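You operate a simulated robot arm through the tools that you are given. There is no shell and no other tool. Be economical: measure what you need, move in short steps, check, and stop when the job is done.

The job below is to be done with a simulated two-armed robot. You get a single attempt, and the scene is never put back.

TASK
Put one of the wooden blocks from the green belt top on the low top of the dryer cabinet. Put the black foam block on the flat top of the console. Push the right jornavel flap shut. Any order will do.

It is judged by the outcome, as a careful person would: the job done as asked, and still so three seconds after it is handed in. It fails if anything else is knocked over, pushed out of place, dropped, spilled or broken.

THE ROBOT
Two 6-joint arms with two-finger grippers on one trunk, on a base that drives. Base frame: it is fixed to the floor where the robot stands at the start and does not move with it; the origin is under the middle of the robot, x ahead of it, y to its left, z up. Readings come in m, rad, newtons and seconds.
The left shoulder is at the start at [0.03, 0.178, 0.988], the right one opposite. With the tool pointing down near the work surface each hand reaches from about 0.44 to 0.84 m from the robot's upright axis, wherever it stands, measured 20 degrees to its own side. Places, roughly: flat top of the console (149x14 cm) [2.48, -2.36, 1.1]; low top of the dryer cabinet [4.9, 0.1, 1]; right jornavel flap [6.7, -5.5, 1]. Payload 2.54 kg a hand.
The tool frame of a hand sits at the grasp point between the pads (the TCP): z along the fingers, y along the line on which they close. The tips reach 0.03 m beyond it. Largest opening 0.116 m; the body of the gripper starts 0.095 m behind the TCP.
Orientation is that of the tool frame in the base frame, as a unit quaternion [w, x, y, z]. With the fingers straight down and closing along the base's y, the tool's x points along the base's -x, its y along +y and its z along -z.

THE INTERFACE
- The arms move only by the tool apply_moves. It takes "left_plan", "right_plan" or both (then of equal length, played together; a hand with none holds still); each is a list of rows, each a list of 6 numbers: the shift along the base's x, y, z in units of 150 mm (1.0 is 150 mm), then the turn, a rotation vector about the base's x, y, z in units of 180 degrees (1.0 is 180 degrees). In form: [[tx, ty, tz, rx, ry, rz], ...]. A call has 1 to 10 rows; each row is the pose to reach, as a shift and turn from the pose commanded when the call began. "left_jaw" and "right_jaw" are, for a hand that has rows, the opening in per cent of the stroke, from 0 (shut) to 100 (fully open), set as the call begins (left out, the last holds). A call with a number of a shift or a turn outside -1 to 1 is refused whole. A row lasts 0.2 s, in which the tool goes at most 0.05 m and 0.15 rad; a call with a longer step from one row to the next is refused whole, and so is a gripper value outside its range. A pose out of reach is approached as far as the arm can. The call stops where the force on the tool passes 40 N (or 10 N more than at its start, if that is more) or the arm is blocked; 0.2 s more then pass. The fingers move at their own pace (about 0.153 m/s each) and stop on an object; they squeeze with about 30 N. The grip force told is the motor's: it shows also when the fingers shut on nothing. Time passes only in rows, and 0.2 s behind the last, so rows that repeat a pose let the fingers close. The reply holds the time, the measured pose of the TCP, the force on the tool along the base axes, the opening and the grip force, in the units named above and with some noise, with the torque about the TCP (base axes, N m) and any sound that the robot's microphone picked up, and new pictures: "pictures" is both (left out), scene, wrist or none (wrist: the cameras of the hands that moved).
- Cameras (640 x 400 px; columns grow to the right, rows downward): "scene" is now at [0.043, -0.0162, 1.7021]; the picture's right is [-0.29, -0.96, 0.00], its down [-0.81, 0.25, -0.53] and it looks along [0.51, -0.16, -0.85] (base axes); focal length 268 px, centre (320, 200). "left" rides on the left gripper at [0.069, 0.015, -0.122] in its tool frame; the picture's right is [-0.21, 0.98, 0.00], its down [-0.83, -0.18, -0.53] and it looks along [-0.52, -0.11, 0.85] (tool axes); focal length 251 px, centre (320, 200). "right" rides on the right gripper at [0.069, -0.015, -0.122] in its tool frame; the picture's right is [0.21, 0.98, 0.00], its down [-0.83, 0.18, -0.53] and it looks along [-0.52, 0.12, 0.85] (tool axes); focal length 251 px, centre (320, 200). There is no depth. A picture from a camera that has moved, and an enlarged one, comes with that camera's place and axes in the base frame and with its lens. The place of the scene camera against the robot may be out by one fixed shift of up to 0.012 m in any direction.
- raise_lower(by): slides the trunk up (or, below 0, down) by that many m; the arms and the scene camera ride with it, the base frame stays. It gives what a move gives, with no picture.
- roll_base(legs): drives the robot by 1 to 6 legs, each [ahead, left, turn to the left] in m, m and rad, along the robot's own axes; the way and the turn of a leg run together, so that a leg with both is an arc; at most 1.5 m and 3.142 rad a leg. The arms and the cameras ride along, it lands a little off, and it stops where it bumps. It gives what a move gives, and a new picture of the scene camera.
- head_to(pan, tilt): turns the head with the scene camera to pan (to the left, within 2.496 rad either way) and tilt (down, from -0.506 to 1.204), counted from straight ahead of the robot. It gives what a move gives, and a new picture of the scene camera.
- inspect(camera, box): a new picture of the part [left, top, right, bottom] of that camera's present view, enlarged. The clock stands still meanwhile.
- job_done(): hands the job in; it is judged then, once.

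Work in short steps. Places have to be worked out from the pictures, the camera data and where the tool is seen: move nearer, look again, correct. Check each grasp and each placing, and mend what went wrong. You have 165 turns and 260 pictures in all, those below and enlarged ones among them. Open the grippers and draw the arms clear of the work before you hand the job in, unless the task says otherwise; then end with one line.

The tools are called after ">>>" as a command line: name --argument value ..., lists and objects as JSON in quotes. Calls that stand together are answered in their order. apply_moves: Moves the arms, as the interface text tells. Its arguments: {"type":"object","properties":{"left_plan":{"type":"array","items":{"type":"array","items":{"type":"number"}}},"left_jaw":{"type":"number"},"right_plan":{"type":"array","items":{"type":"array","items":{"type":"number"}}},"right_jaw":{"type":"number"},"pictures":{"type":"string","enum":["both","scene","wrist","none"]}},"required":[]} The other tools are called the same way: raise_lower (by) slides the trunk up or down; roll_base (legs) drives the base; head_to (pan, tilt) turns the head that bears the scene camera; inspect (camera, box) takes an enlarged picture of a part of a camera's view; job_done () hands the job in.

At the start:

```text
clock: 0.0
left_position: [0.5438, 0.1134, 1.0755]
left_ee_rot: [0.001, 0.0, 1.0, 0.0]
left_wrist_force: [-0.1, 0.6, -0.4]
left_wrist_torque: [0.02, -0.03, -0.01]
left_gripper_width: 0.116
left_finger_force: 0.1
right_position: [0.3075, -0.1944, 1.1074]
right_ee_rot: [0.0, 0.0, 1.0, 0.001]
right_wrist_force: [-0.3, 0.5, 0.9]
right_wrist_torque: [0.0, -0.01, 0.03]
right_gripper_width: 0.1161
right_finger_force: 0.1
trunk travel left (down, up): [-0.2, 0.34]
robot x, y, heading: [-0.0015, -0.0003, 0.004]
head pan, tilt: [-0.298, 1.009]
```

scene: 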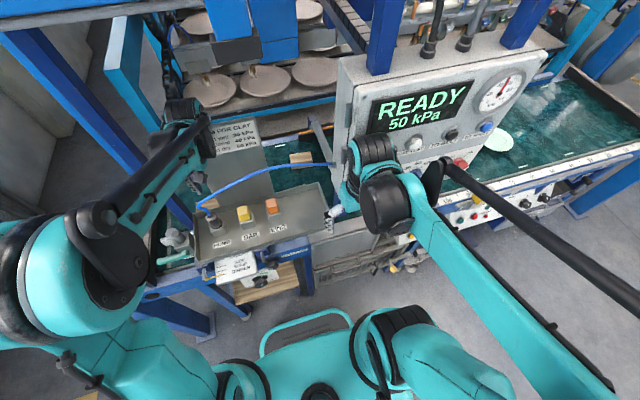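
right: 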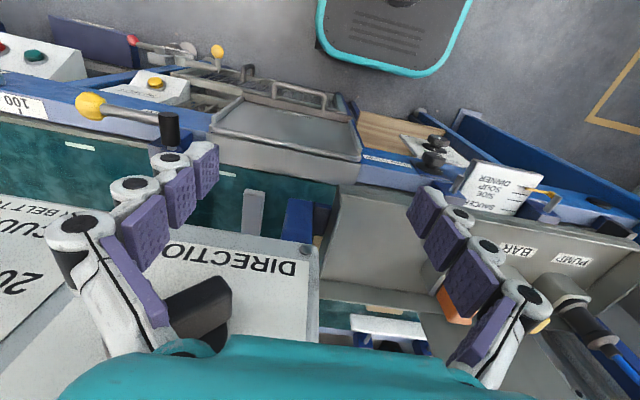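
left: 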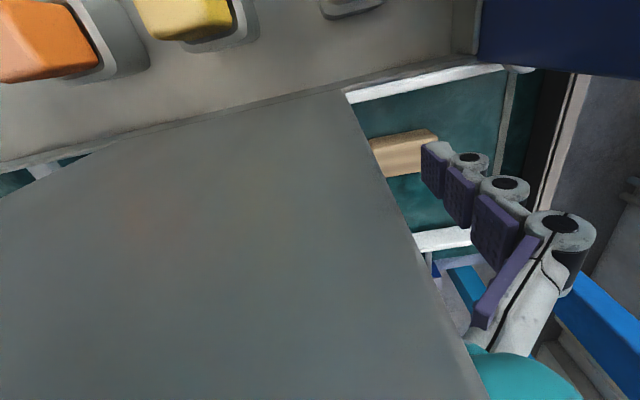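

The scene shows a machine with a green belt in front, and wooden blocks partly hidden. I'll look around with the head to find things.

>>> head_to --pan 0.2 --tilt 0.7

>>> head_to --pan -0.7 --tilt 0.5

>>> head_to --pan -0.1 --tilt 0.1

```text
clock: 0.9
left_position: [0.5425, 0.1154, 1.0758]
left_ee_rot: [0.0, -0.001, 1.0, 0.0]
left_wrist_force: [-0.6, 0.2, -0.1]
left_wrist_torque: [0.0, 0.01, 0.0]
left_gripper_width: 0.1158
left_finger_force: 0.0
right_position: [0.3074, -0.194, 1.1071]
right_ee_rot: [0.0, 0.0, 1.0, 0.0]
right_wrist_force: [0.2, 0.1, 0.0]
right_wrist_torque: [0.01, -0.01, 0.03]
right_gripper_width: 0.1158
right_finger_force: 0.0
trunk travel left (down, up): [-0.2, 0.34]
robot x, y, heading: [0.0013, -0.0005, -0.003]
head pan, tilt: [0.201, 0.7]
camera scene: at [0.0602, 0.021, 1.726], right [0.2, -0.98, 0.0], down [-0.63, -0.13, -0.76], along [0.75, 0.15, -0.64], focal length 268 px, centre (320, 200)
```

scene: 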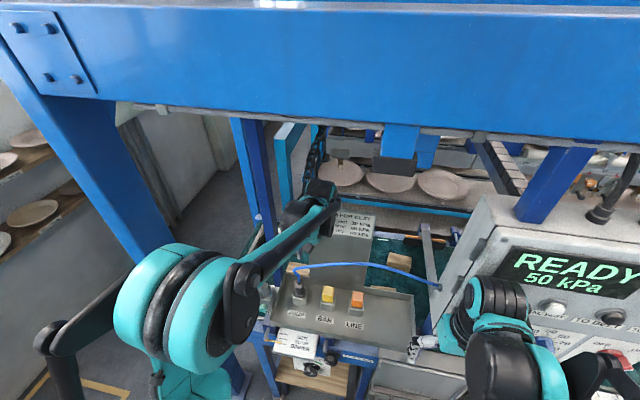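

```text
clock: 2.1
left_position: [0.543, 0.114, 1.0767]
left_ee_rot: [0.0, -0.001, 1.0, -0.001]
left_wrist_force: [-0.2, -0.4, 0.1]
left_wrist_torque: [0.03, -0.01, 0.04]
left_gripper_width: 0.116
left_finger_force: 0.2
right_position: [0.3076, -0.1935, 1.1074]
right_ee_rot: [0.001, 0.0, 1.0, 0.0]
right_wrist_force: [0.0, -0.5, -0.9]
right_wrist_torque: [0.03, 0.02, 0.01]
right_gripper_width: 0.116
right_finger_force: 0.1
trunk travel left (down, up): [-0.2, 0.34]
robot x, y, heading: [0.0007, -0.003, 0.002]
head pan, tilt: [-0.7, 0.499]
camera scene: at [0.0466, -0.0544, 1.7438], right [-0.64, -0.77, 0.0], down [-0.37, 0.31, -0.88], along [0.67, -0.56, -0.48], focal length 268 px, centre (320, 200)
```

scene: 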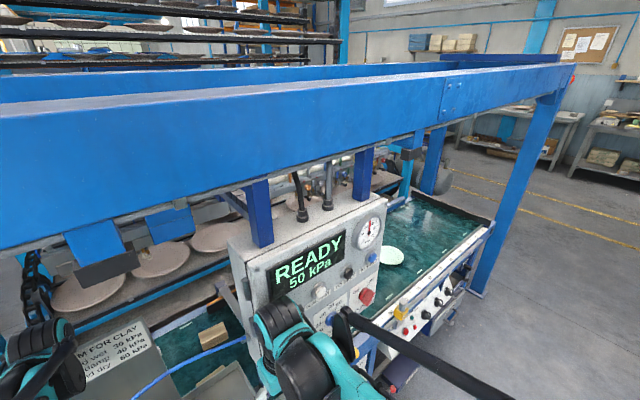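

```text
clock: 3.1
left_position: [0.5434, 0.1142, 1.077]
left_ee_rot: [0.0, 0.0, 1.0, 0.001]
left_wrist_force: [-1.0, -0.4, -0.6]
left_wrist_torque: [0.02, 0.0, -0.04]
left_gripper_width: 0.116
left_finger_force: 0.0
right_position: [0.3073, -0.1943, 1.1071]
right_ee_rot: [0.001, 0.0, 1.0, 0.0]
right_wrist_force: [0.1, 0.2, -0.7]
right_wrist_torque: [-0.01, 0.0, 0.03]
right_gripper_width: 0.1161
right_finger_force: 0.1
trunk travel left (down, up): [-0.2, 0.34]
robot x, y, heading: [0.0005, -0.0018, -0.001]
head pan, tilt: [-0.099, 0.099]
camera scene: at [0.0685, -0.0051, 1.7808], right [-0.1, -0.99, 0.0], down [-0.1, 0.01, -0.99], along [0.99, -0.1, -0.1], focal length 268 px, centre (320, 200)
```

scene: 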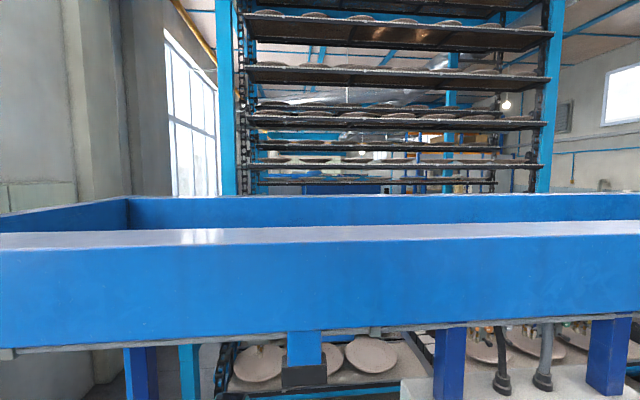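

I'll look at the belt area and the right arm's surroundings more closely.

>>> head_to --pan 0.05 --tilt 0.8

>>> inspect --camera "scene" --box '[200, 130, 460, 300]'

>>> head_to --pan -1.3 --tilt 0.25

>>> head_to --pan 1.2 --tilt 0.4

>>> head_to --pan -2.3 --tilt 0.3

```text
clock: 4.2
left_position: [0.5438, 0.1153, 1.077]
left_ee_rot: [0.0, 0.0, 1.0, -0.001]
left_wrist_force: [0.8, -0.5, -0.6]
left_wrist_torque: [-0.03, 0.01, 0.01]
left_gripper_width: 0.116
left_finger_force: 0.0
right_position: [0.3067, -0.1948, 1.1079]
right_ee_rot: [-0.001, 0.001, 1.0, -0.001]
right_wrist_force: [-0.3, 0.2, 0.4]
right_wrist_torque: [0.02, 0.0, 0.01]
right_gripper_width: 0.1161
right_finger_force: 0.2
trunk travel left (down, up): [-0.2, 0.34]
robot x, y, heading: [-0.0028, -0.0004, 0.001]
head pan, tilt: [0.051, 0.799]
camera scene: at [0.0575, 0.0082, 1.7179], right [0.05, -1.0, 0.0], down [-0.72, -0.04, -0.7], along [0.7, 0.04, -0.72], focal length 268 px, centre (320, 200)
```

scene: 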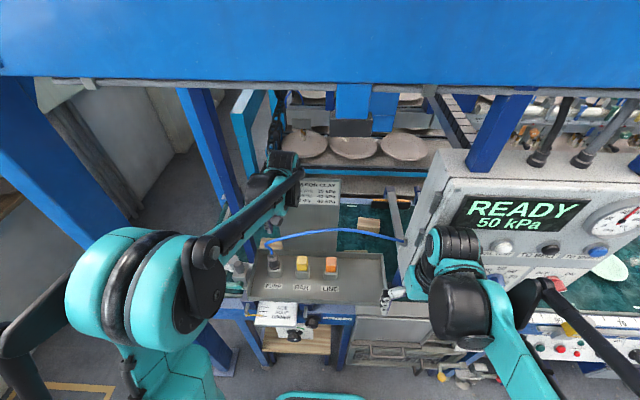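

```text
2.35 times, centred on (330, 215) of scene
camera zoom: at [0.0575, 0.0082, 1.7179], right [0.05, -1.0, 0.0], down [-0.72, -0.04, -0.7], along [0.7, 0.04, -0.72], focal length 632 px, centre (296, 165)
```

zoom: 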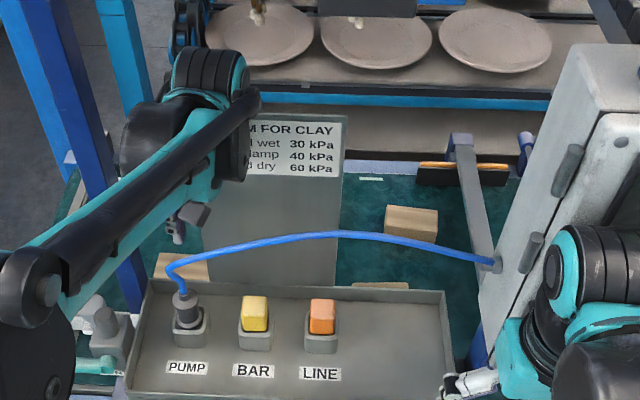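

```text
clock: 5.7
left_position: [0.5436, 0.1138, 1.0751]
left_ee_rot: [0.0, 0.0, 1.0, 0.0]
left_wrist_force: [0.8, -0.3, 0.2]
left_wrist_torque: [0.03, -0.02, 0.01]
left_gripper_width: 0.1159
left_finger_force: 0.0
right_position: [0.3066, -0.1941, 1.1081]
right_ee_rot: [0.001, 0.0, 1.0, 0.0]
right_wrist_force: [-0.1, 1.0, 0.4]
right_wrist_torque: [-0.04, 0.0, -0.01]
right_gripper_width: 0.1158
right_finger_force: 0.0
trunk travel left (down, up): [-0.2, 0.34]
robot x, y, heading: [0.0019, -0.0005, 0.001]
head pan, tilt: [-1.3, 0.25]
camera scene: at [0.0019, -0.0858, 1.7669], right [-0.96, -0.27, 0.0], down [-0.07, 0.24, -0.97], along [0.26, -0.93, -0.25], focal length 268 px, centre (320, 200)
```

scene: 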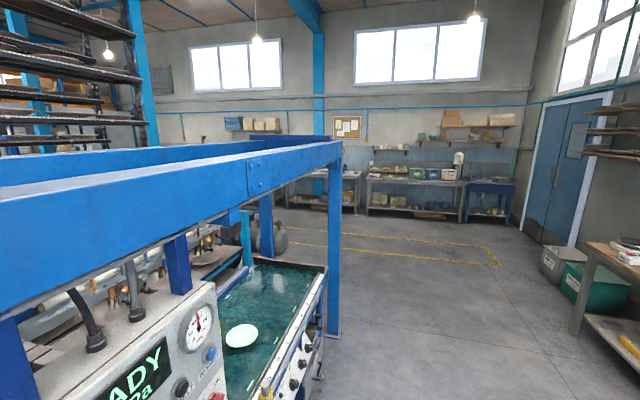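

```text
clock: 8.0
left_position: [0.5428, 0.1147, 1.076]
left_ee_rot: [-0.001, 0.0, 1.0, 0.0]
left_wrist_force: [-0.1, -0.2, 0.9]
left_wrist_torque: [-0.01, -0.03, 0.04]
left_gripper_width: 0.1161
left_finger_force: 0.0
right_position: [0.3076, -0.1947, 1.1076]
right_ee_rot: [0.0, 0.0, 1.0, 0.0]
right_wrist_force: [-0.1, 1.0, -0.1]
right_wrist_torque: [-0.01, 0.0, -0.01]
right_gripper_width: 0.1161
right_finger_force: 0.0
trunk travel left (down, up): [-0.2, 0.34]
robot x, y, heading: [-0.0027, 0.0026, 0.002]
head pan, tilt: [1.201, 0.4]
camera scene: at [0.0105, 0.0905, 1.753], right [0.93, -0.36, 0.0], down [-0.14, -0.36, -0.92], along [0.33, 0.86, -0.39], focal length 268 px, centre (320, 200)
```

scene: 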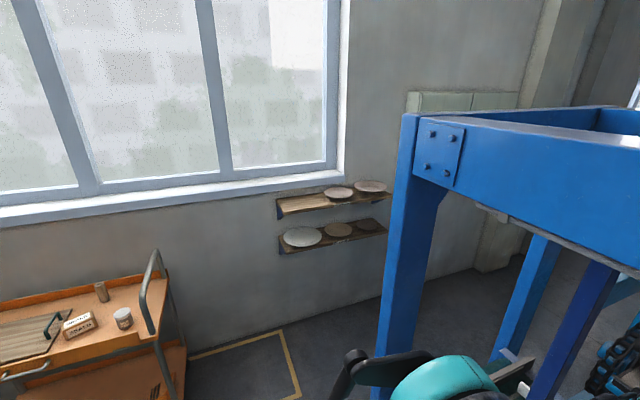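

```text
clock: 10.9
left_position: [0.5438, 0.1147, 1.0765]
left_ee_rot: [0.0, -0.001, 1.0, 0.001]
left_wrist_force: [-1.2, -1.1, -0.5]
left_wrist_torque: [-0.04, -0.03, -0.03]
left_gripper_width: 0.1163
left_finger_force: 0.0
right_position: [0.308, -0.1932, 1.1073]
right_ee_rot: [0.0, 0.0, 1.0, 0.0]
right_wrist_force: [-0.8, 0.0, 0.4]
right_wrist_torque: [0.01, 0.03, 0.0]
right_gripper_width: 0.1162
right_finger_force: 0.1
trunk travel left (down, up): [-0.2, 0.34]
robot x, y, heading: [-0.0006, 0.0002, 0.003]
head pan, tilt: [-2.3, 0.3]
camera scene: at [-0.0853, -0.0655, 1.7622], right [-0.75, 0.67, 0.0], down [0.2, 0.22, -0.96], along [-0.64, -0.71, -0.3], focal length 268 px, centre (320, 200)
```

scene: 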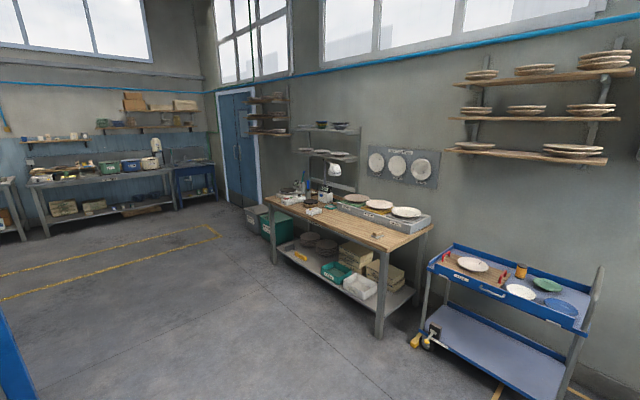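

A wooden block lies on the belt around (0.68,-0.13,0.94). I'll zoom in to study it, the hose and the black thing beside it.

>>> head_to --pan -0.2 --tilt 0.9

>>> inspect --camera "scene" --box '[250, 110, 400, 210]'

>>> inspect --camera "right" --box '[150, 50, 600, 350]'

```text
clock: 12.9
left_position: [0.5429, 0.1148, 1.0754]
left_ee_rot: [0.001, 0.0, 1.0, 0.0]
left_wrist_force: [0.4, -0.4, -0.1]
left_wrist_torque: [-0.01, 0.0, -0.03]
left_gripper_width: 0.116
left_finger_force: 0.2
right_position: [0.3077, -0.1937, 1.1082]
right_ee_rot: [0.001, 0.0, 1.0, 0.0]
right_wrist_force: [0.3, -0.2, 0.2]
right_wrist_torque: [0.03, 0.0, -0.03]
right_gripper_width: 0.1159
right_finger_force: 0.1
trunk travel left (down, up): [-0.2, 0.34]
robot x, y, heading: [-0.0008, 0.0008, 0.001]
head pan, tilt: [-0.201, 0.901]
camera scene: at [0.0509, -0.0109, 1.71], right [-0.2, -0.98, 0.0], down [-0.77, 0.16, -0.62], along [0.61, -0.12, -0.78], focal length 268 px, centre (320, 200)
```

scene: 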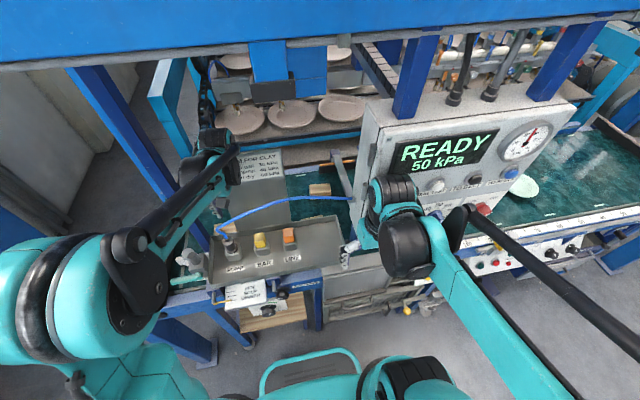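

```text
4.00 times, centred on (325, 160) of scene
camera zoom: at [0.0509, -0.0109, 1.71], right [-0.2, -0.98, 0.0], down [-0.77, 0.16, -0.62], along [0.61, -0.12, -0.78], focal length 1074 px, centre (300, 360)
```

zoom: 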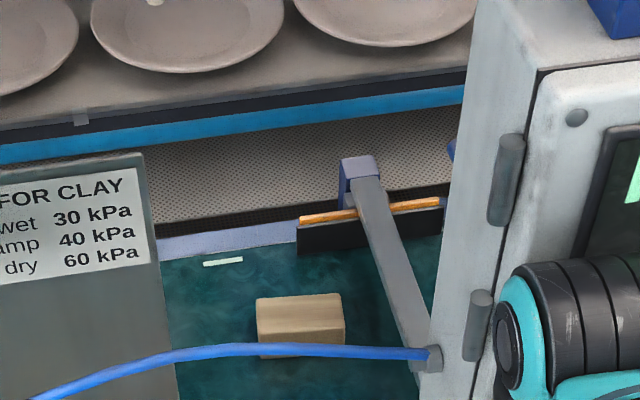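

```text
1.33 times, centred on (375, 200) of right
camera zoom: at [0.2381, -0.2094, 1.2291], right [-0.21, 0.98, 0.0], down [0.83, 0.18, 0.53], along [0.52, 0.12, -0.85], focal length 335 px, centre (247, 200)
```

zoom: 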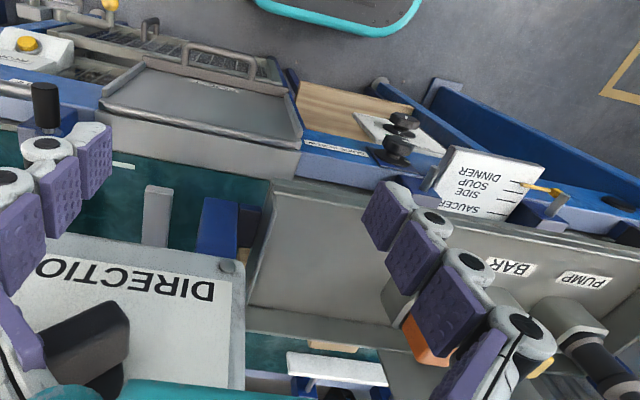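

The left arm seems the better one for the middle block (the READY cabinet stands in front of the right arm). I'll move the left hand up and to the right to look down on the belt gap from its wrist camera.

>>> apply_moves --left_plan '[[0, 0, 0.2, 0, 0, 0], [0, 0, 0.4, 0, 0, 0], [0, -0.3, 0.5, 0, 0, 0], [0, -0.6, 0.5, 0, 0, 0], [0, -0.9, 0.5, 0, 0, 0], [0, -1.0, 0.5, 0, 0, 0]]'

```text
clock: 14.3
left_position: [0.5427, -0.0368, 1.1502]
left_ee_rot: [0.0, 0.0, 1.0, 0.0]
left_wrist_force: [-0.2, 0.2, -0.2]
left_wrist_torque: [-0.02, 0.01, 0.0]
left_gripper_width: 0.1161
left_finger_force: 0.0
right_position: [0.3082, -0.1944, 1.1071]
right_ee_rot: [0.0, -0.001, 1.0, 0.0]
right_wrist_force: [0.5, -0.3, 0.3]
right_wrist_torque: [-0.02, -0.02, 0.01]
right_gripper_width: 0.1161
right_finger_force: 0.1
trunk travel left (down, up): [-0.2, 0.34]
robot x, y, heading: [0.0017, -0.0005, 0.006]
head pan, tilt: [-0.201, 0.901]
camera scene: at [0.0509, -0.0105, 1.7099], right [-0.2, -0.98, 0.0], down [-0.77, 0.16, -0.62], along [0.61, -0.12, -0.78], focal length 268 px, centre (320, 200)
camera left: at [0.4755, -0.021, 1.2732], right [0.21, 0.98, 0.0], down [0.83, -0.18, 0.53], along [0.52, -0.11, -0.85], focal length 251 px, centre (320, 200)
```

scene: 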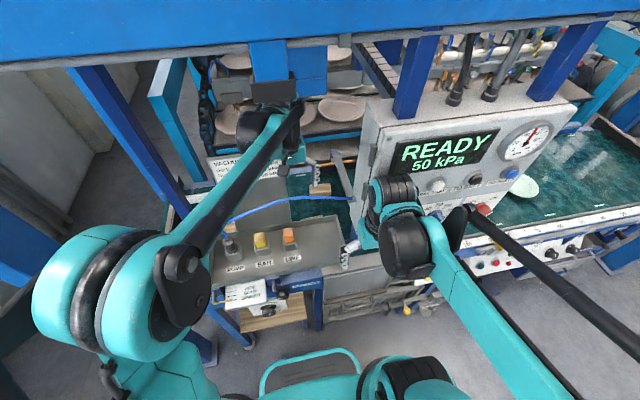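
left: 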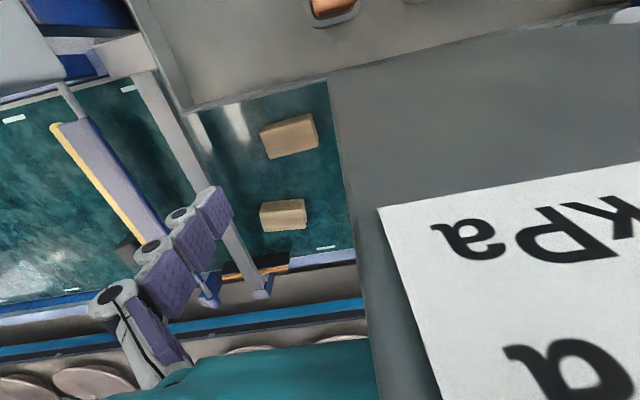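

Two blocks in the gap: A about (0.574,-0.084) and B about (0.70,-0.13), tops near z 0.94. I'll zoom in on them.

>>> inspect --camera "left" --box '[180, 70, 400, 310]'

```text
1.67 times, centred on (290, 190) of left
camera zoom: at [0.4755, -0.021, 1.2732], right [0.21, 0.98, 0.0], down [0.83, -0.18, 0.53], along [0.52, -0.11, -0.85], focal length 419 px, centre (370, 217)
```

zoom: 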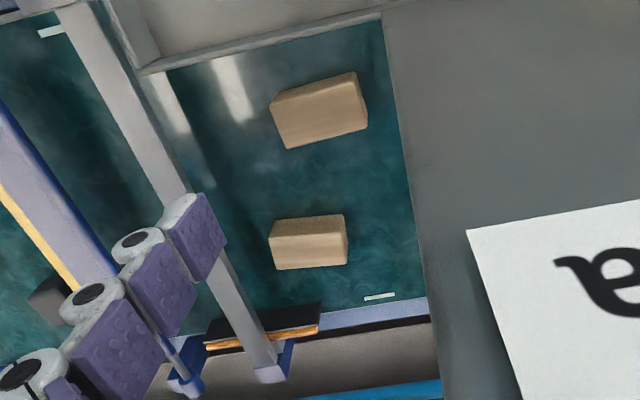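

B looks ~75×35×45 mm, yawed about -10°, centre near (0.71,-0.133), top ~0.94. I'll raise the trunk first so that the forearm keeps clear of the blue hose when the hand goes down.

>>> raise_lower --by 0.12

>>> head_to --pan 0.1 --tilt 0.8

```text
clock: 15.8
left_position: [0.5355, -0.0315, 1.2378]
left_ee_rot: [0.0, 0.001, 1.0, -0.001]
left_wrist_force: [1.1, 0.1, -0.8]
left_wrist_torque: [0.01, 0.01, 0.03]
left_gripper_width: 0.1158
left_finger_force: 0.1
right_position: [0.3086, -0.192, 1.2257]
right_ee_rot: [-0.001, 0.0, 1.0, -0.001]
right_wrist_force: [-0.3, 0.3, -0.9]
right_wrist_torque: [-0.02, 0.02, 0.03]
right_gripper_width: 0.116
right_finger_force: 0.0
trunk travel left (down, up): [-0.32, 0.22]
robot x, y, heading: [0.0039, 0.0029, -0.0]
head pan, tilt: [-0.201, 0.901]
```

```text
clock: 16.6
left_position: [0.5349, -0.0317, 1.2369]
left_ee_rot: [-0.001, 0.0, 1.0, -0.001]
left_wrist_force: [0.4, 0.6, 0.5]
left_wrist_torque: [0.01, -0.01, 0.01]
left_gripper_width: 0.116
left_finger_force: 0.0
right_position: [0.3081, -0.1929, 1.2265]
right_ee_rot: [-0.001, 0.0, 1.0, -0.002]
right_wrist_force: [0.1, 0.5, -0.5]
right_wrist_torque: [0.01, 0.0, 0.03]
right_gripper_width: 0.1161
right_finger_force: 0.1
trunk travel left (down, up): [-0.32, 0.22]
robot x, y, heading: [0.0003, -0.0004, -0.0]
head pan, tilt: [0.099, 0.799]
camera scene: at [0.059, 0.0145, 1.8369], right [0.1, -1.0, 0.0], down [-0.71, -0.07, -0.7], along [0.69, 0.07, -0.72], focal length 268 px, centre (320, 200)
```

scene: 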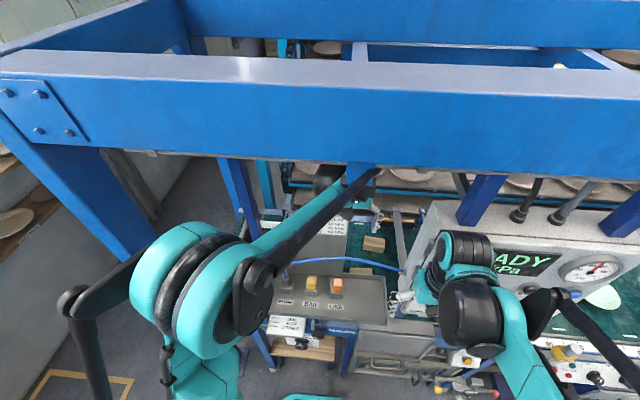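

The left hand rose less than the trunk (1.238 rather than 1.27), so its wrist likely touched the beam's underside (beam bottom ~z 1.59). I'll bring the hand down right away.

>>> apply_moves --left_plan '[[0, 0, -0.25, 0, 0, 0], [0, 0, -0.5, 0, 0, 0], [0, 0, -0.75, 0, 0, 0]]'

```text
clock: 17.4
left_position: [0.5432, -0.0377, 1.159]
left_ee_rot: [0.001, 0.0, 1.0, 0.0]
left_wrist_force: [-0.4, -0.6, -0.2]
left_wrist_torque: [0.03, -0.04, 0.02]
left_gripper_width: 0.1158
left_finger_force: 0.1
right_position: [0.307, -0.1952, 1.2292]
right_ee_rot: [0.001, 0.0, 1.0, 0.0]
right_wrist_force: [-0.2, 0.2, -0.8]
right_wrist_torque: [-0.02, -0.07, 0.01]
right_gripper_width: 0.1158
right_finger_force: 0.2
trunk travel left (down, up): [-0.32, 0.22]
robot x, y, heading: [0.0039, -0.0049, 0.004]
head pan, tilt: [0.099, 0.799]
camera scene: at [0.0559, 0.0115, 1.8388], right [0.1, -1.0, 0.0], down [-0.71, -0.07, -0.7], along [0.69, 0.07, -0.72], focal length 268 px, centre (320, 200)
camera left: at [0.4748, -0.0221, 1.2823], right [0.21, 0.98, 0.0], down [0.83, -0.18, 0.53], along [0.52, -0.11, -0.84], focal length 251 px, centre (320, 200)
```

scene: 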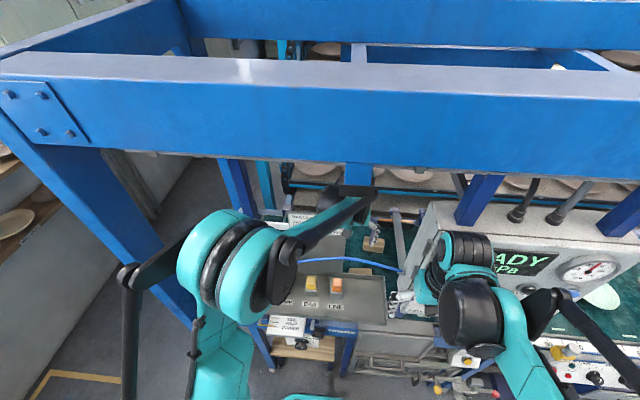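
left: 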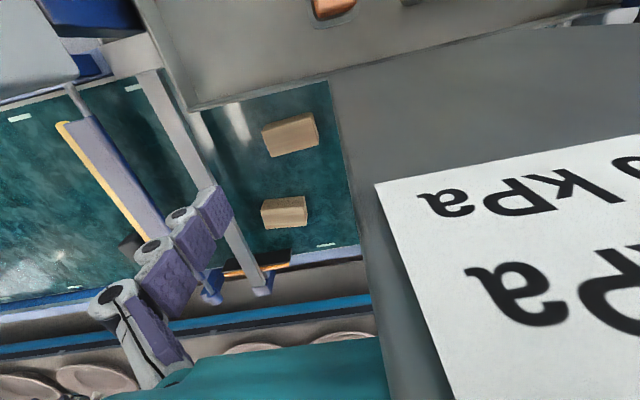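

Clear now. I'll move the hand above block B with a -10° yaw, staying high, and set the jaws to about 95 mm.

>>> apply_moves --left_plan '[[0.2, -0.15, 0, 0, 0, -0.02], [0.4, -0.35, -0.05, 0, 0, -0.04], [0.6, -0.5, -0.15, 0, 0, -0.055], [0.8, -0.6, -0.25, 0, 0, -0.055], [0.97, -0.6, -0.3, 0, 0, -0.055]]' --left_jaw 84

```text
clock: 18.6
left_position: [0.6897, -0.1266, 1.1125]
left_ee_rot: [0.0, 0.086, 0.996, 0.001]
left_wrist_force: [0.6, 0.6, -0.8]
left_wrist_torque: [0.01, 0.02, 0.01]
left_gripper_width: 0.0973
left_finger_force: 0.1
right_position: [0.3074, -0.1939, 1.2257]
right_ee_rot: [0.0, 0.0, 1.0, 0.0]
right_wrist_force: [-0.5, 0.0, 0.0]
right_wrist_torque: [0.0, -0.01, -0.01]
right_gripper_width: 0.1158
right_finger_force: 0.0
trunk travel left (down, up): [-0.32, 0.22]
robot x, y, heading: [0.0014, 0.0059, 0.004]
head pan, tilt: [0.099, 0.799]
camera scene: at [0.0585, 0.0127, 1.8378], right [0.1, -1.0, 0.0], down [-0.71, -0.07, -0.7], along [0.69, 0.07, -0.72], focal length 268 px, centre (320, 200)
camera left: at [0.626, -0.0996, 1.2348], right [0.38, 0.93, 0.0], down [0.78, -0.32, 0.53], along [0.49, -0.2, -0.85], focal length 251 px, centre (320, 200)
```

scene: 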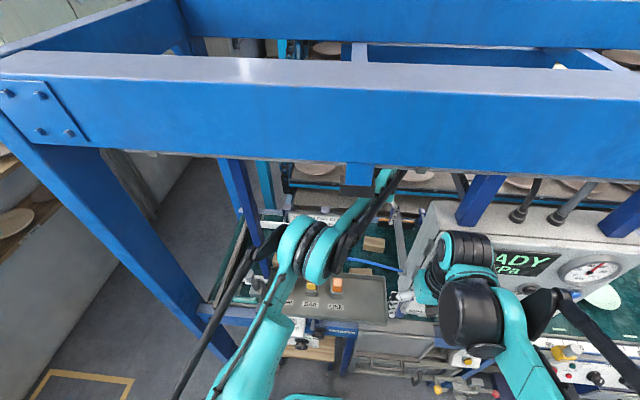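
left: 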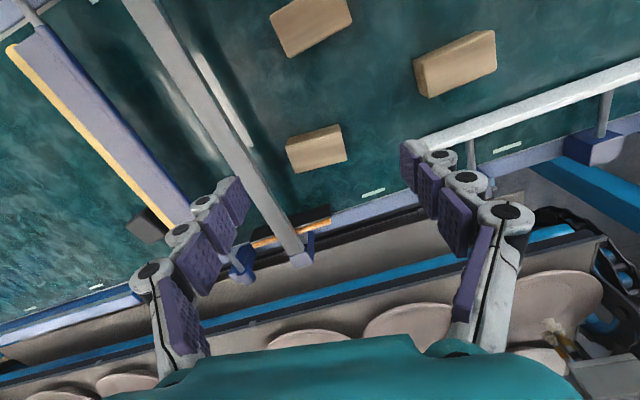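

Triangulating the two wrist views puts the block tops lower (B centre ≈ (0.757,-0.155,0.85)), and the upright sign plate (x≈0.51, y −0.01…0.14, top ≈1.3) would foul the forearm there. The leftmost block L at about (0.64,0.225) lies clear to the left of that plate, so I'll raise the hand and move over to it.

>>> apply_moves --left_plan '[[0, 0, 0.3, 0, 0, 0.0], [0, 0.3, 0.4, 0, 0, 0.02], [0, 0.6, 0.4, 0, 0, 0.04], [0, 0.9, 0.4, 0, 0, 0.055], [0, 1.0, 0.4, 0, 0, 0.055]]' --left_jaw 100

>>> apply_moves --left_plan '[[0, 0.3, 0, 0, 0, 0], [-0.1, 0.6, 0, 0, 0, 0], [-0.2, 0.9, 0, 0, 0, 0], [-0.3, 1.0, 0, 0, 0, 0]]'

```text
clock: 19.8
left_position: [0.6885, 0.0232, 1.1719]
left_ee_rot: [0.0, 0.0, 1.0, -0.001]
left_wrist_force: [0.2, -0.5, -0.1]
left_wrist_torque: [0.01, -0.02, -0.01]
left_gripper_width: 0.1159
left_finger_force: 0.1
right_position: [0.3079, -0.1945, 1.2261]
right_ee_rot: [0.001, 0.0, 1.0, 0.0]
right_wrist_force: [0.8, -0.4, -0.4]
right_wrist_torque: [0.0, -0.07, -0.02]
right_gripper_width: 0.1158
right_finger_force: 0.1
trunk travel left (down, up): [-0.32, 0.22]
robot x, y, heading: [-0.0003, -0.0003, 0.0]
head pan, tilt: [0.099, 0.799]
camera scene: at [0.0573, 0.0118, 1.8378], right [0.1, -1.0, 0.0], down [-0.71, -0.07, -0.7], along [0.69, 0.07, -0.72], focal length 268 px, centre (320, 200)
camera left: at [0.6207, 0.0383, 1.295], right [0.21, 0.98, 0.0], down [0.83, -0.18, 0.53], along [0.52, -0.11, -0.85], focal length 251 px, centre (320, 200)
```

scene: 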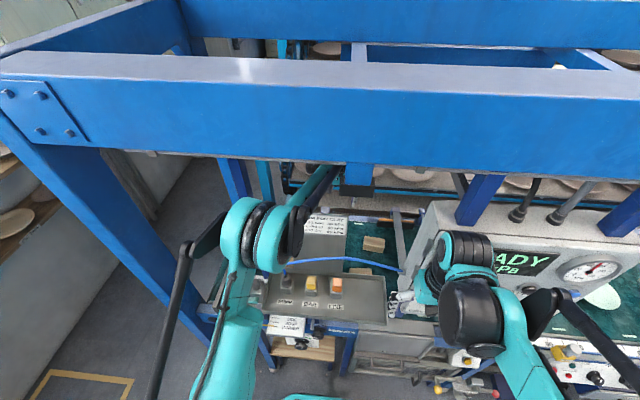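
left: 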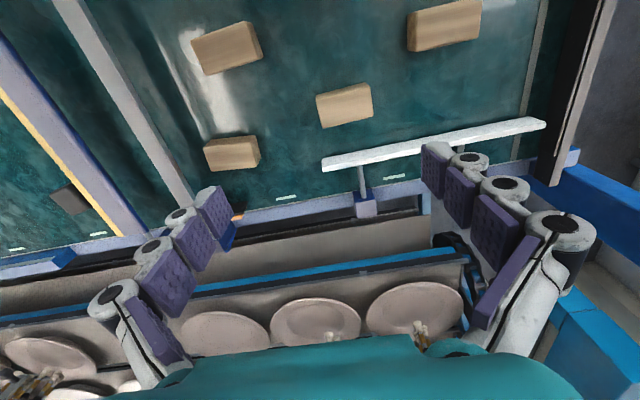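

```text
clock: 20.8
left_position: [0.6433, 0.1724, 1.1738]
left_ee_rot: [0.0, 0.0, 1.0, 0.0]
left_wrist_force: [-0.1, 0.3, 0.7]
left_wrist_torque: [0.03, -0.03, -0.03]
left_gripper_width: 0.116
left_finger_force: 0.1
right_position: [0.3075, -0.1945, 1.2274]
right_ee_rot: [0.0, -0.001, 1.0, 0.0]
right_wrist_force: [-0.1, -0.1, -1.0]
right_wrist_torque: [0.01, -0.03, -0.02]
right_gripper_width: 0.1162
right_finger_force: 0.0
trunk travel left (down, up): [-0.32, 0.22]
robot x, y, heading: [-0.0016, 0.0053, -0.002]
head pan, tilt: [0.099, 0.799]
camera scene: at [0.0562, 0.0118, 1.8379], right [0.1, -1.0, 0.0], down [-0.71, -0.07, -0.7], along [0.69, 0.07, -0.72], focal length 268 px, centre (320, 200)
camera left: at [0.5762, 0.189, 1.2959], right [0.22, 0.98, 0.0], down [0.83, -0.18, 0.53], along [0.52, -0.11, -0.85], focal length 251 px, centre (320, 200)
```

scene: 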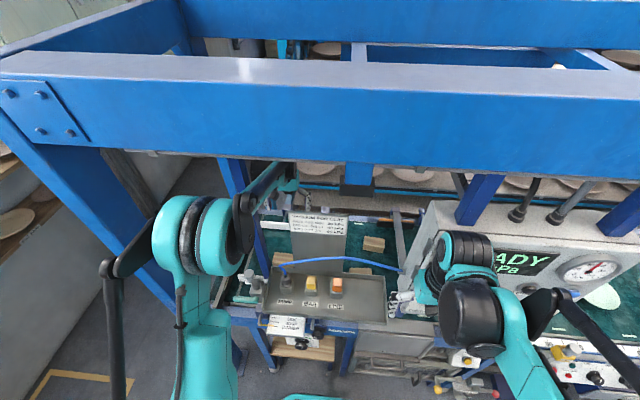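
left: 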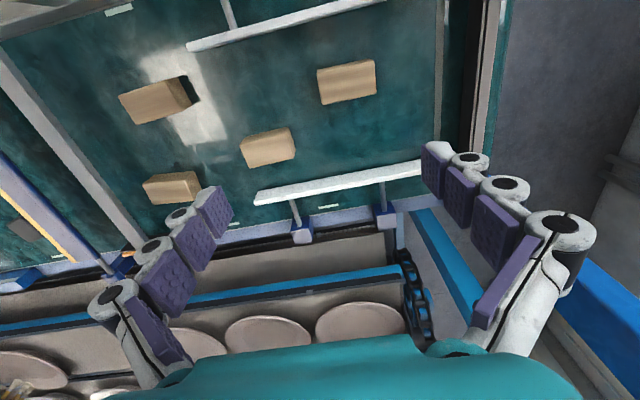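

Block L triangulates to (0.639,0.222,0.846), nearly square to the axes, ~93 mm wide. I'll centre over it and go down part way.

>>> apply_moves --left_plan '[[0, 0.3, 0, 0, 0, 0], [-0.03, 0.33, -0.25, 0, 0, -0.015], [-0.03, 0.33, -0.5, 0, 0, -0.015], [-0.03, 0.33, -0.75, 0, 0, -0.015], [-0.03, 0.33, -1.0, 0, 0, -0.015]]'

```text
clock: 22.2
left_position: [0.6407, 0.1847, 1.0308]
left_ee_rot: [0.001, 0.045, 0.999, 0.007]
left_wrist_force: [-0.3, 0.2, 0.5]
left_wrist_torque: [-0.04, 0.03, 0.02]
left_gripper_width: 0.1157
left_finger_force: 0.1
right_position: [0.301, -0.2139, 1.2258]
right_ee_rot: [0.003, 0.008, 1.0, 0.006]
right_wrist_force: [-0.5, 0.2, 0.2]
right_wrist_torque: [0.04, -0.04, -0.02]
right_gripper_width: 0.116
right_finger_force: 0.1
trunk travel left (down, up): [-0.32, 0.22]
robot x, y, heading: [0.0034, -0.0059, -0.02]
head pan, tilt: [0.099, 0.799]
stopped in row 5 (left hand): the arm was blocked; the commanded pose is now the measured one
camera scene: at [0.051, -0.0098, 1.8376], right [0.08, -1.0, -0.01], down [-0.71, -0.05, -0.7], along [0.7, 0.07, -0.71], focal length 268 px, centre (320, 200)
camera left: at [0.5746, 0.204, 1.1528], right [0.3, 0.95, 0.01], down [0.8, -0.26, 0.54], along [0.51, -0.15, -0.84], focal length 251 px, centre (320, 200)
```

scene: 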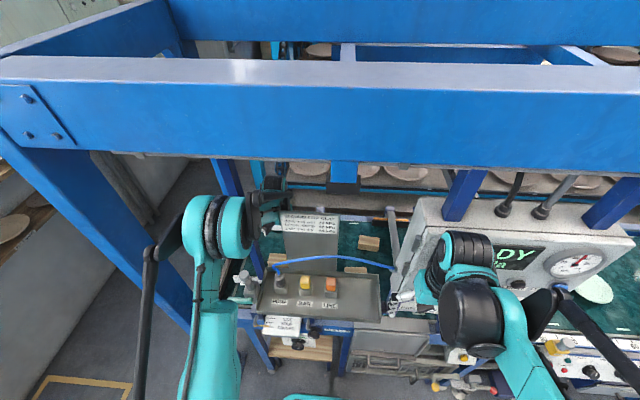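
left: 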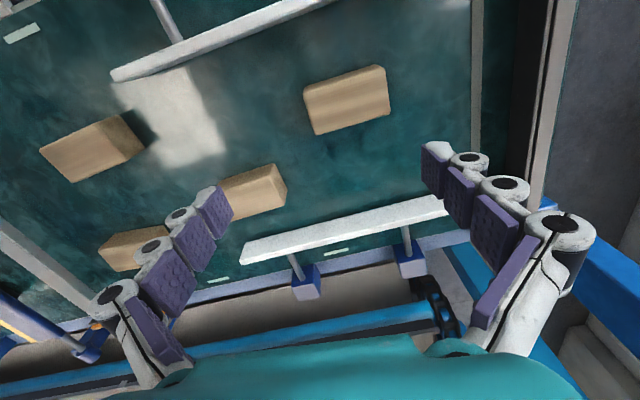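

The left elbow structure appears to have met the front-left post (base was nudged by about 0.02 rad). I'll lift the hand off and shift the base a little to the right so the elbow gets clear.

>>> apply_moves --left_plan '[[0, -0.1, 0.25, 0, 0, 0.01], [0, -0.25, 0.5, 0, 0, 0.015], [0, -0.4, 0.75, 0, 0, 0.015], [0, -0.5, 0.95, 0, 0, 0.015]]' --pictures "none"

>>> roll_base --legs '[[0, -0.13, 0.02]]'

```text
clock: 23.2
left_position: [0.6437, 0.1309, 1.167]
left_ee_rot: [0.0, 0.014, 1.0, -0.001]
left_wrist_force: [-0.8, 0.6, -0.3]
left_wrist_torque: [0.0, -0.02, 0.0]
left_gripper_width: 0.1158
left_finger_force: 0.0
right_position: [0.3071, -0.1987, 1.2282]
right_ee_rot: [-0.001, 0.006, 1.0, 0.0]
right_wrist_force: [-0.2, -0.2, 0.1]
right_wrist_torque: [-0.04, -0.03, 0.0]
right_gripper_width: 0.1159
right_finger_force: 0.0
trunk travel left (down, up): [-0.32, 0.22]
robot x, y, heading: [0.0039, 0.0005, -0.013]
head pan, tilt: [0.099, 0.799]
```

```text
clock: 24.5
left_position: [0.6403, 0.0107, 1.1673]
left_ee_rot: [0.0, 0.004, 1.0, 0.0]
left_wrist_force: [0.3, -0.5, -0.8]
left_wrist_torque: [0.02, 0.01, -0.03]
left_gripper_width: 0.1161
left_finger_force: 0.0
right_position: [0.3111, -0.3246, 1.2269]
right_ee_rot: [0.0, -0.004, 1.0, 0.001]
right_wrist_force: [-0.2, -0.2, 0.5]
right_wrist_torque: [0.05, -0.02, 0.0]
right_gripper_width: 0.1158
right_finger_force: 0.0
trunk travel left (down, up): [-0.32, 0.22]
robot x, y, heading: [0.0034, -0.1337, 0.004]
head pan, tilt: [0.099, 0.799]
camera scene: at [0.0591, -0.121, 1.8378], right [0.11, -0.99, 0.0], down [-0.71, -0.08, -0.7], along [0.69, 0.07, -0.72], focal length 268 px, centre (320, 200)
```

scene: 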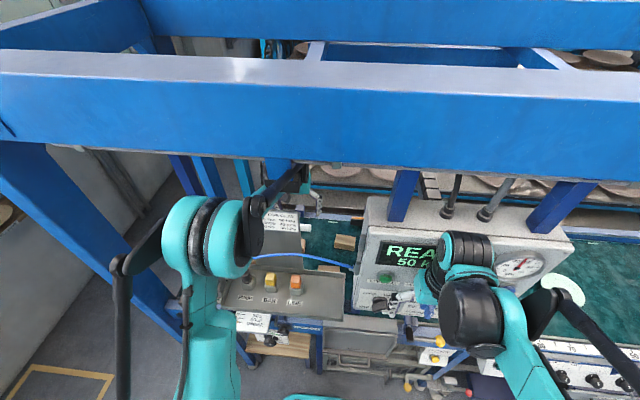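

Now move the hand left again above L (y≈0.22), staying at z≈1.16, and look.

>>> apply_moves --left_plan '[[0, 0.3, 0, 0, 0, 0], [0, 0.6, 0, 0, 0, 0], [0, 0.9, 0, 0, 0, 0], [0, 1.0, 0, 0, 0, 0]]' --pictures "none"

>>> apply_moves --left_plan '[[0, 0.2, 0, 0, 0, -0.02], [0, 0.4, 0, 0, 0, -0.02], [0, 0.4, 0, 0, 0, -0.02]]'

```text
clock: 25.5
left_position: [0.642, 0.1609, 1.168]
left_ee_rot: [0.0, 0.005, 1.0, -0.001]
left_wrist_force: [0.6, 0.6, 0.5]
left_wrist_torque: [0.03, -0.01, 0.0]
left_gripper_width: 0.1157
left_finger_force: 0.1
right_position: [0.3106, -0.3256, 1.2285]
right_ee_rot: [0.0, -0.004, 1.0, 0.0]
right_wrist_force: [0.5, -0.4, -0.7]
right_wrist_torque: [0.03, 0.02, -0.01]
right_gripper_width: 0.1161
right_finger_force: 0.0
trunk travel left (down, up): [-0.32, 0.22]
robot x, y, heading: [0.0035, -0.1296, 0.007]
head pan, tilt: [0.099, 0.799]
```

```text
clock: 26.3
left_position: [0.6429, 0.2151, 1.1689]
left_ee_rot: [0.0, 0.037, 0.999, 0.002]
left_wrist_force: [-0.1, -0.6, 0.9]
left_wrist_torque: [-0.02, -0.01, -0.03]
left_gripper_width: 0.1159
left_finger_force: 0.1
right_position: [0.3122, -0.3286, 1.2261]
right_ee_rot: [0.0, -0.003, 1.0, 0.002]
right_wrist_force: [0.0, -0.6, 0.2]
right_wrist_torque: [-0.01, -0.02, 0.01]
right_gripper_width: 0.1158
right_finger_force: 0.0
trunk travel left (down, up): [-0.32, 0.22]
robot x, y, heading: [0.003, -0.129, 0.008]
head pan, tilt: [0.099, 0.799]
camera scene: at [0.0592, -0.127, 1.8379], right [0.11, -0.99, 0.0], down [-0.71, -0.07, -0.7], along [0.69, 0.08, -0.72], focal length 268 px, centre (320, 200)
camera left: at [0.5758, 0.2356, 1.2917], right [0.29, 0.96, 0.0], down [0.81, -0.24, 0.53], along [0.51, -0.15, -0.85], focal length 251 px, centre (320, 200)
```

scene: 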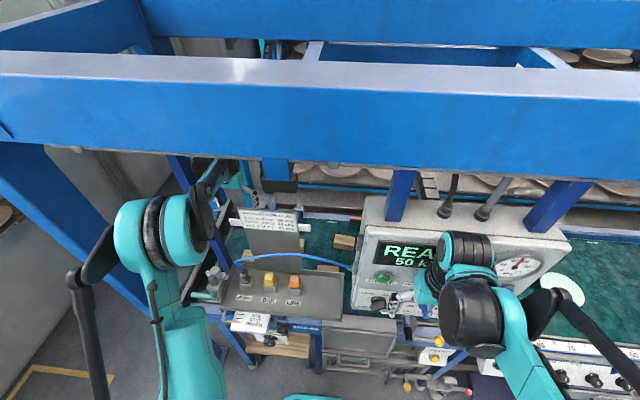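
left: 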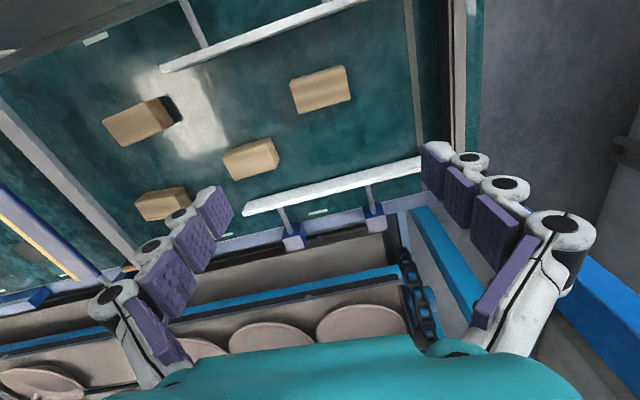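

The hand is close to over L, but I want to check the gap between the elbow linkage and the blue post.

>>> inspect --camera "scene" --box '[0, 130, 320, 400]'

>>> head_to --pan 0.8 --tilt 0.7

```text
1.48 times, centred on (160, 265) of scene
camera zoom: at [0.0592, -0.127, 1.8379], right [0.11, -0.99, 0.0], down [-0.71, -0.07, -0.7], along [0.69, 0.08, -0.72], focal length 398 px, centre (557, 104)
```

zoom: 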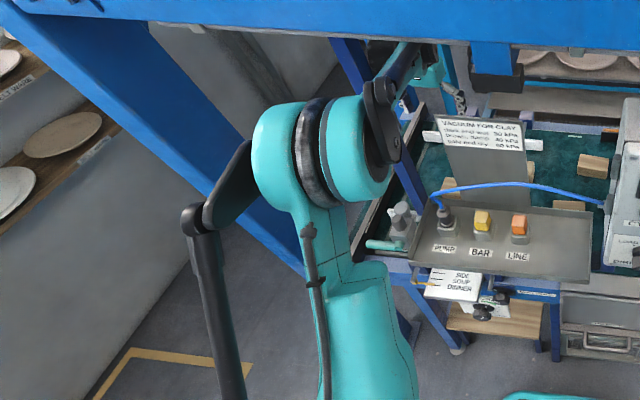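

```text
clock: 27.4
left_position: [0.6421, 0.2156, 1.1686]
left_ee_rot: [0.0, 0.036, 0.999, 0.003]
left_wrist_force: [0.0, 0.4, -0.1]
left_wrist_torque: [0.0, -0.02, -0.03]
left_gripper_width: 0.1159
left_finger_force: 0.0
right_position: [0.3103, -0.3298, 1.2256]
right_ee_rot: [0.0, -0.005, 1.0, 0.003]
right_wrist_force: [0.4, -0.2, 0.7]
right_wrist_torque: [0.02, 0.0, 0.0]
right_gripper_width: 0.1162
right_finger_force: 0.0
trunk travel left (down, up): [-0.32, 0.22]
robot x, y, heading: [0.0028, -0.1344, 0.006]
head pan, tilt: [0.799, 0.7]
camera scene: at [0.0383, -0.0752, 1.8463], right [0.72, -0.69, 0.0], down [-0.45, -0.46, -0.77], along [0.53, 0.55, -0.64], focal length 268 px, centre (320, 200)
```

scene: 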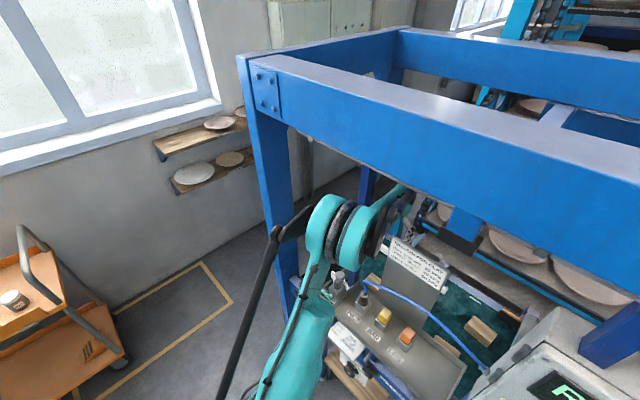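

The elbow joint is near the front of the post. I'll draw the base back 0.1 m so the elbow stays in front of the post, then re-extend the hand.

>>> roll_base --legs '[[-0.1, 0.0, 0.0]]'

>>> apply_moves --left_plan '[[0.2, 0, -0.1, 0, 0, 0], [0.4, 0, -0.2, 0, 0, 0], [0.6, 0, -0.3, 0, 0, 0], [0.65, 0.03, -0.4, 0, 0, 0]]'

```text
clock: 28.4
left_position: [0.6019, 0.1995, 1.167]
left_ee_rot: [0.013, 0.055, 0.998, 0.002]
left_wrist_force: [31.1, 5.4, 10.5]
left_wrist_torque: [-0.67, 5.28, -1.32]
left_gripper_width: 0.116
left_finger_force: 0.1
right_position: [0.2513, -0.3321, 1.2249]
right_ee_rot: [-0.002, 0.001, 1.0, 0.001]
right_wrist_force: [0.1, -0.9, 0.2]
right_wrist_torque: [-0.01, -0.02, -0.01]
right_gripper_width: 0.1161
right_finger_force: 0.1
trunk travel left (down, up): [-0.32, 0.22]
robot x, y, heading: [-0.062, -0.1376, -0.002]
head pan, tilt: [0.799, 0.7]
stopped in leg 1: the force on the tool passed its limit at 240 N (the readings are from after the stop); the commanded pose is now the measured one
camera scene: at [-0.0169, -0.0737, 1.8459], right [0.72, -0.7, 0.0], down [-0.45, -0.46, -0.76], along [0.53, 0.55, -0.65], focal length 268 px, centre (320, 200)
```

scene: 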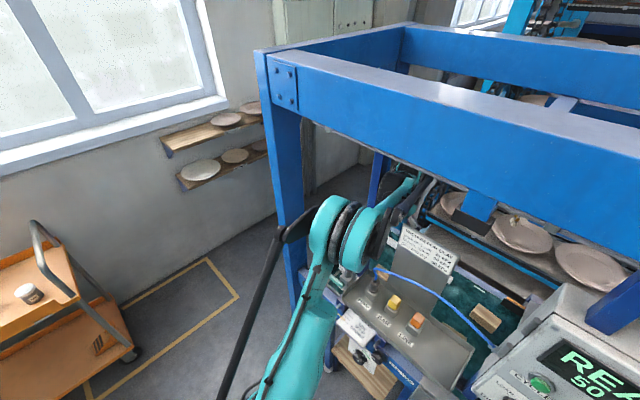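

```text
clock: 29.4
left_position: [0.6901, 0.2127, 1.1079]
left_ee_rot: [0.013, 0.05, 0.999, 0.001]
left_wrist_force: [-0.6, 0.3, 0.7]
left_wrist_torque: [-0.01, 0.01, -0.02]
left_gripper_width: 0.116
left_finger_force: 0.0
right_position: [0.2468, -0.328, 1.227]
right_ee_rot: [-0.001, -0.001, 1.0, 0.0]
right_wrist_force: [0.1, 0.6, 0.0]
right_wrist_torque: [-0.04, 0.03, 0.01]
right_gripper_width: 0.1161
right_finger_force: 0.0
trunk travel left (down, up): [-0.32, 0.22]
robot x, y, heading: [-0.0623, -0.1345, 0.004]
head pan, tilt: [0.799, 0.7]
camera scene: at [-0.0242, -0.0686, 1.846], right [0.72, -0.7, 0.0], down [-0.45, -0.46, -0.76], along [0.53, 0.55, -0.65], focal length 268 px, centre (320, 200)
camera left: at [0.6215, 0.2348, 1.2295], right [0.31, 0.95, 0.01], down [0.79, -0.26, 0.56], along [0.53, -0.17, -0.83], focal length 251 px, centre (320, 200)
```

scene: 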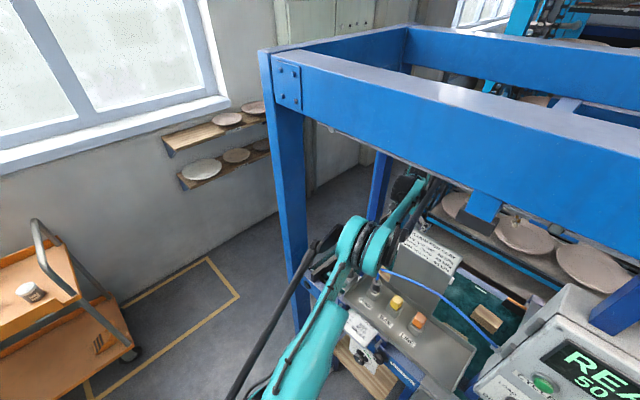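
left: 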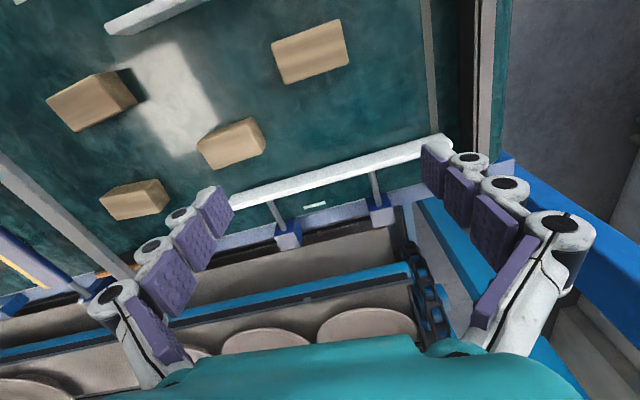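

The hand brushed something on the way back (my mistake—arm rode with the base); nothing looks displaced. The hand is now clear at (0.69,0.213,1.108) and L still computes to (0.638,0.217). I'll move over it and descend partway, watching for contact.

>>> apply_moves --left_plan '[[-0.1, 0.05, -0.2, 0, 0, 0], [-0.2, 0.08, -0.4, 0, 0, 0], [-0.3, 0.08, -0.6, 0, 0, 0], [-0.32, 0.06, -0.8, 0, 0, 0], [-0.32, 0.06, -0.9, 0, 0, 0]]'

```text
clock: 30.6
left_position: [0.6553, 0.2165, 0.9724]
left_ee_rot: [0.008, 0.052, 0.999, 0.002]
left_wrist_force: [1.6, 0.2, 0.0]
left_wrist_torque: [-0.01, 0.02, -0.02]
left_gripper_width: 0.1159
left_finger_force: 0.1
right_position: [0.2562, -0.3326, 1.2236]
right_ee_rot: [-0.005, -0.001, 1.0, 0.0]
right_wrist_force: [0.2, 0.6, -0.2]
right_wrist_torque: [0.01, -0.03, 0.0]
right_gripper_width: 0.1163
right_finger_force: 0.1
trunk travel left (down, up): [-0.32, 0.22]
robot x, y, heading: [-0.0622, -0.1363, -0.002]
head pan, tilt: [0.799, 0.7]
camera scene: at [-0.0074, -0.0737, 1.8463], right [0.72, -0.7, -0.01], down [-0.46, -0.46, -0.76], along [0.53, 0.55, -0.65], focal length 268 px, centre (320, 200)
camera left: at [0.5875, 0.2389, 1.0936], right [0.31, 0.95, 0.01], down [0.79, -0.27, 0.55], along [0.52, -0.17, -0.84], focal length 251 px, centre (320, 200)
```

scene: 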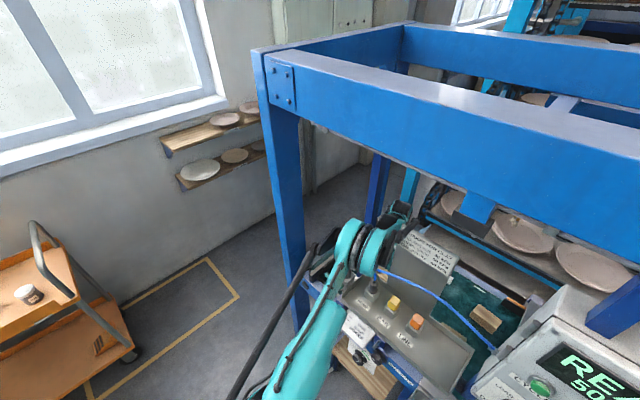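
left: 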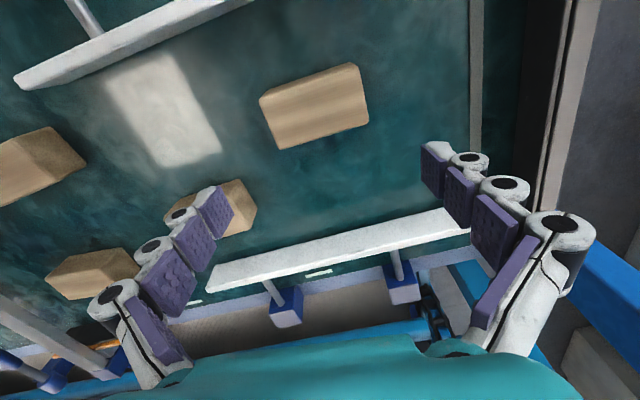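

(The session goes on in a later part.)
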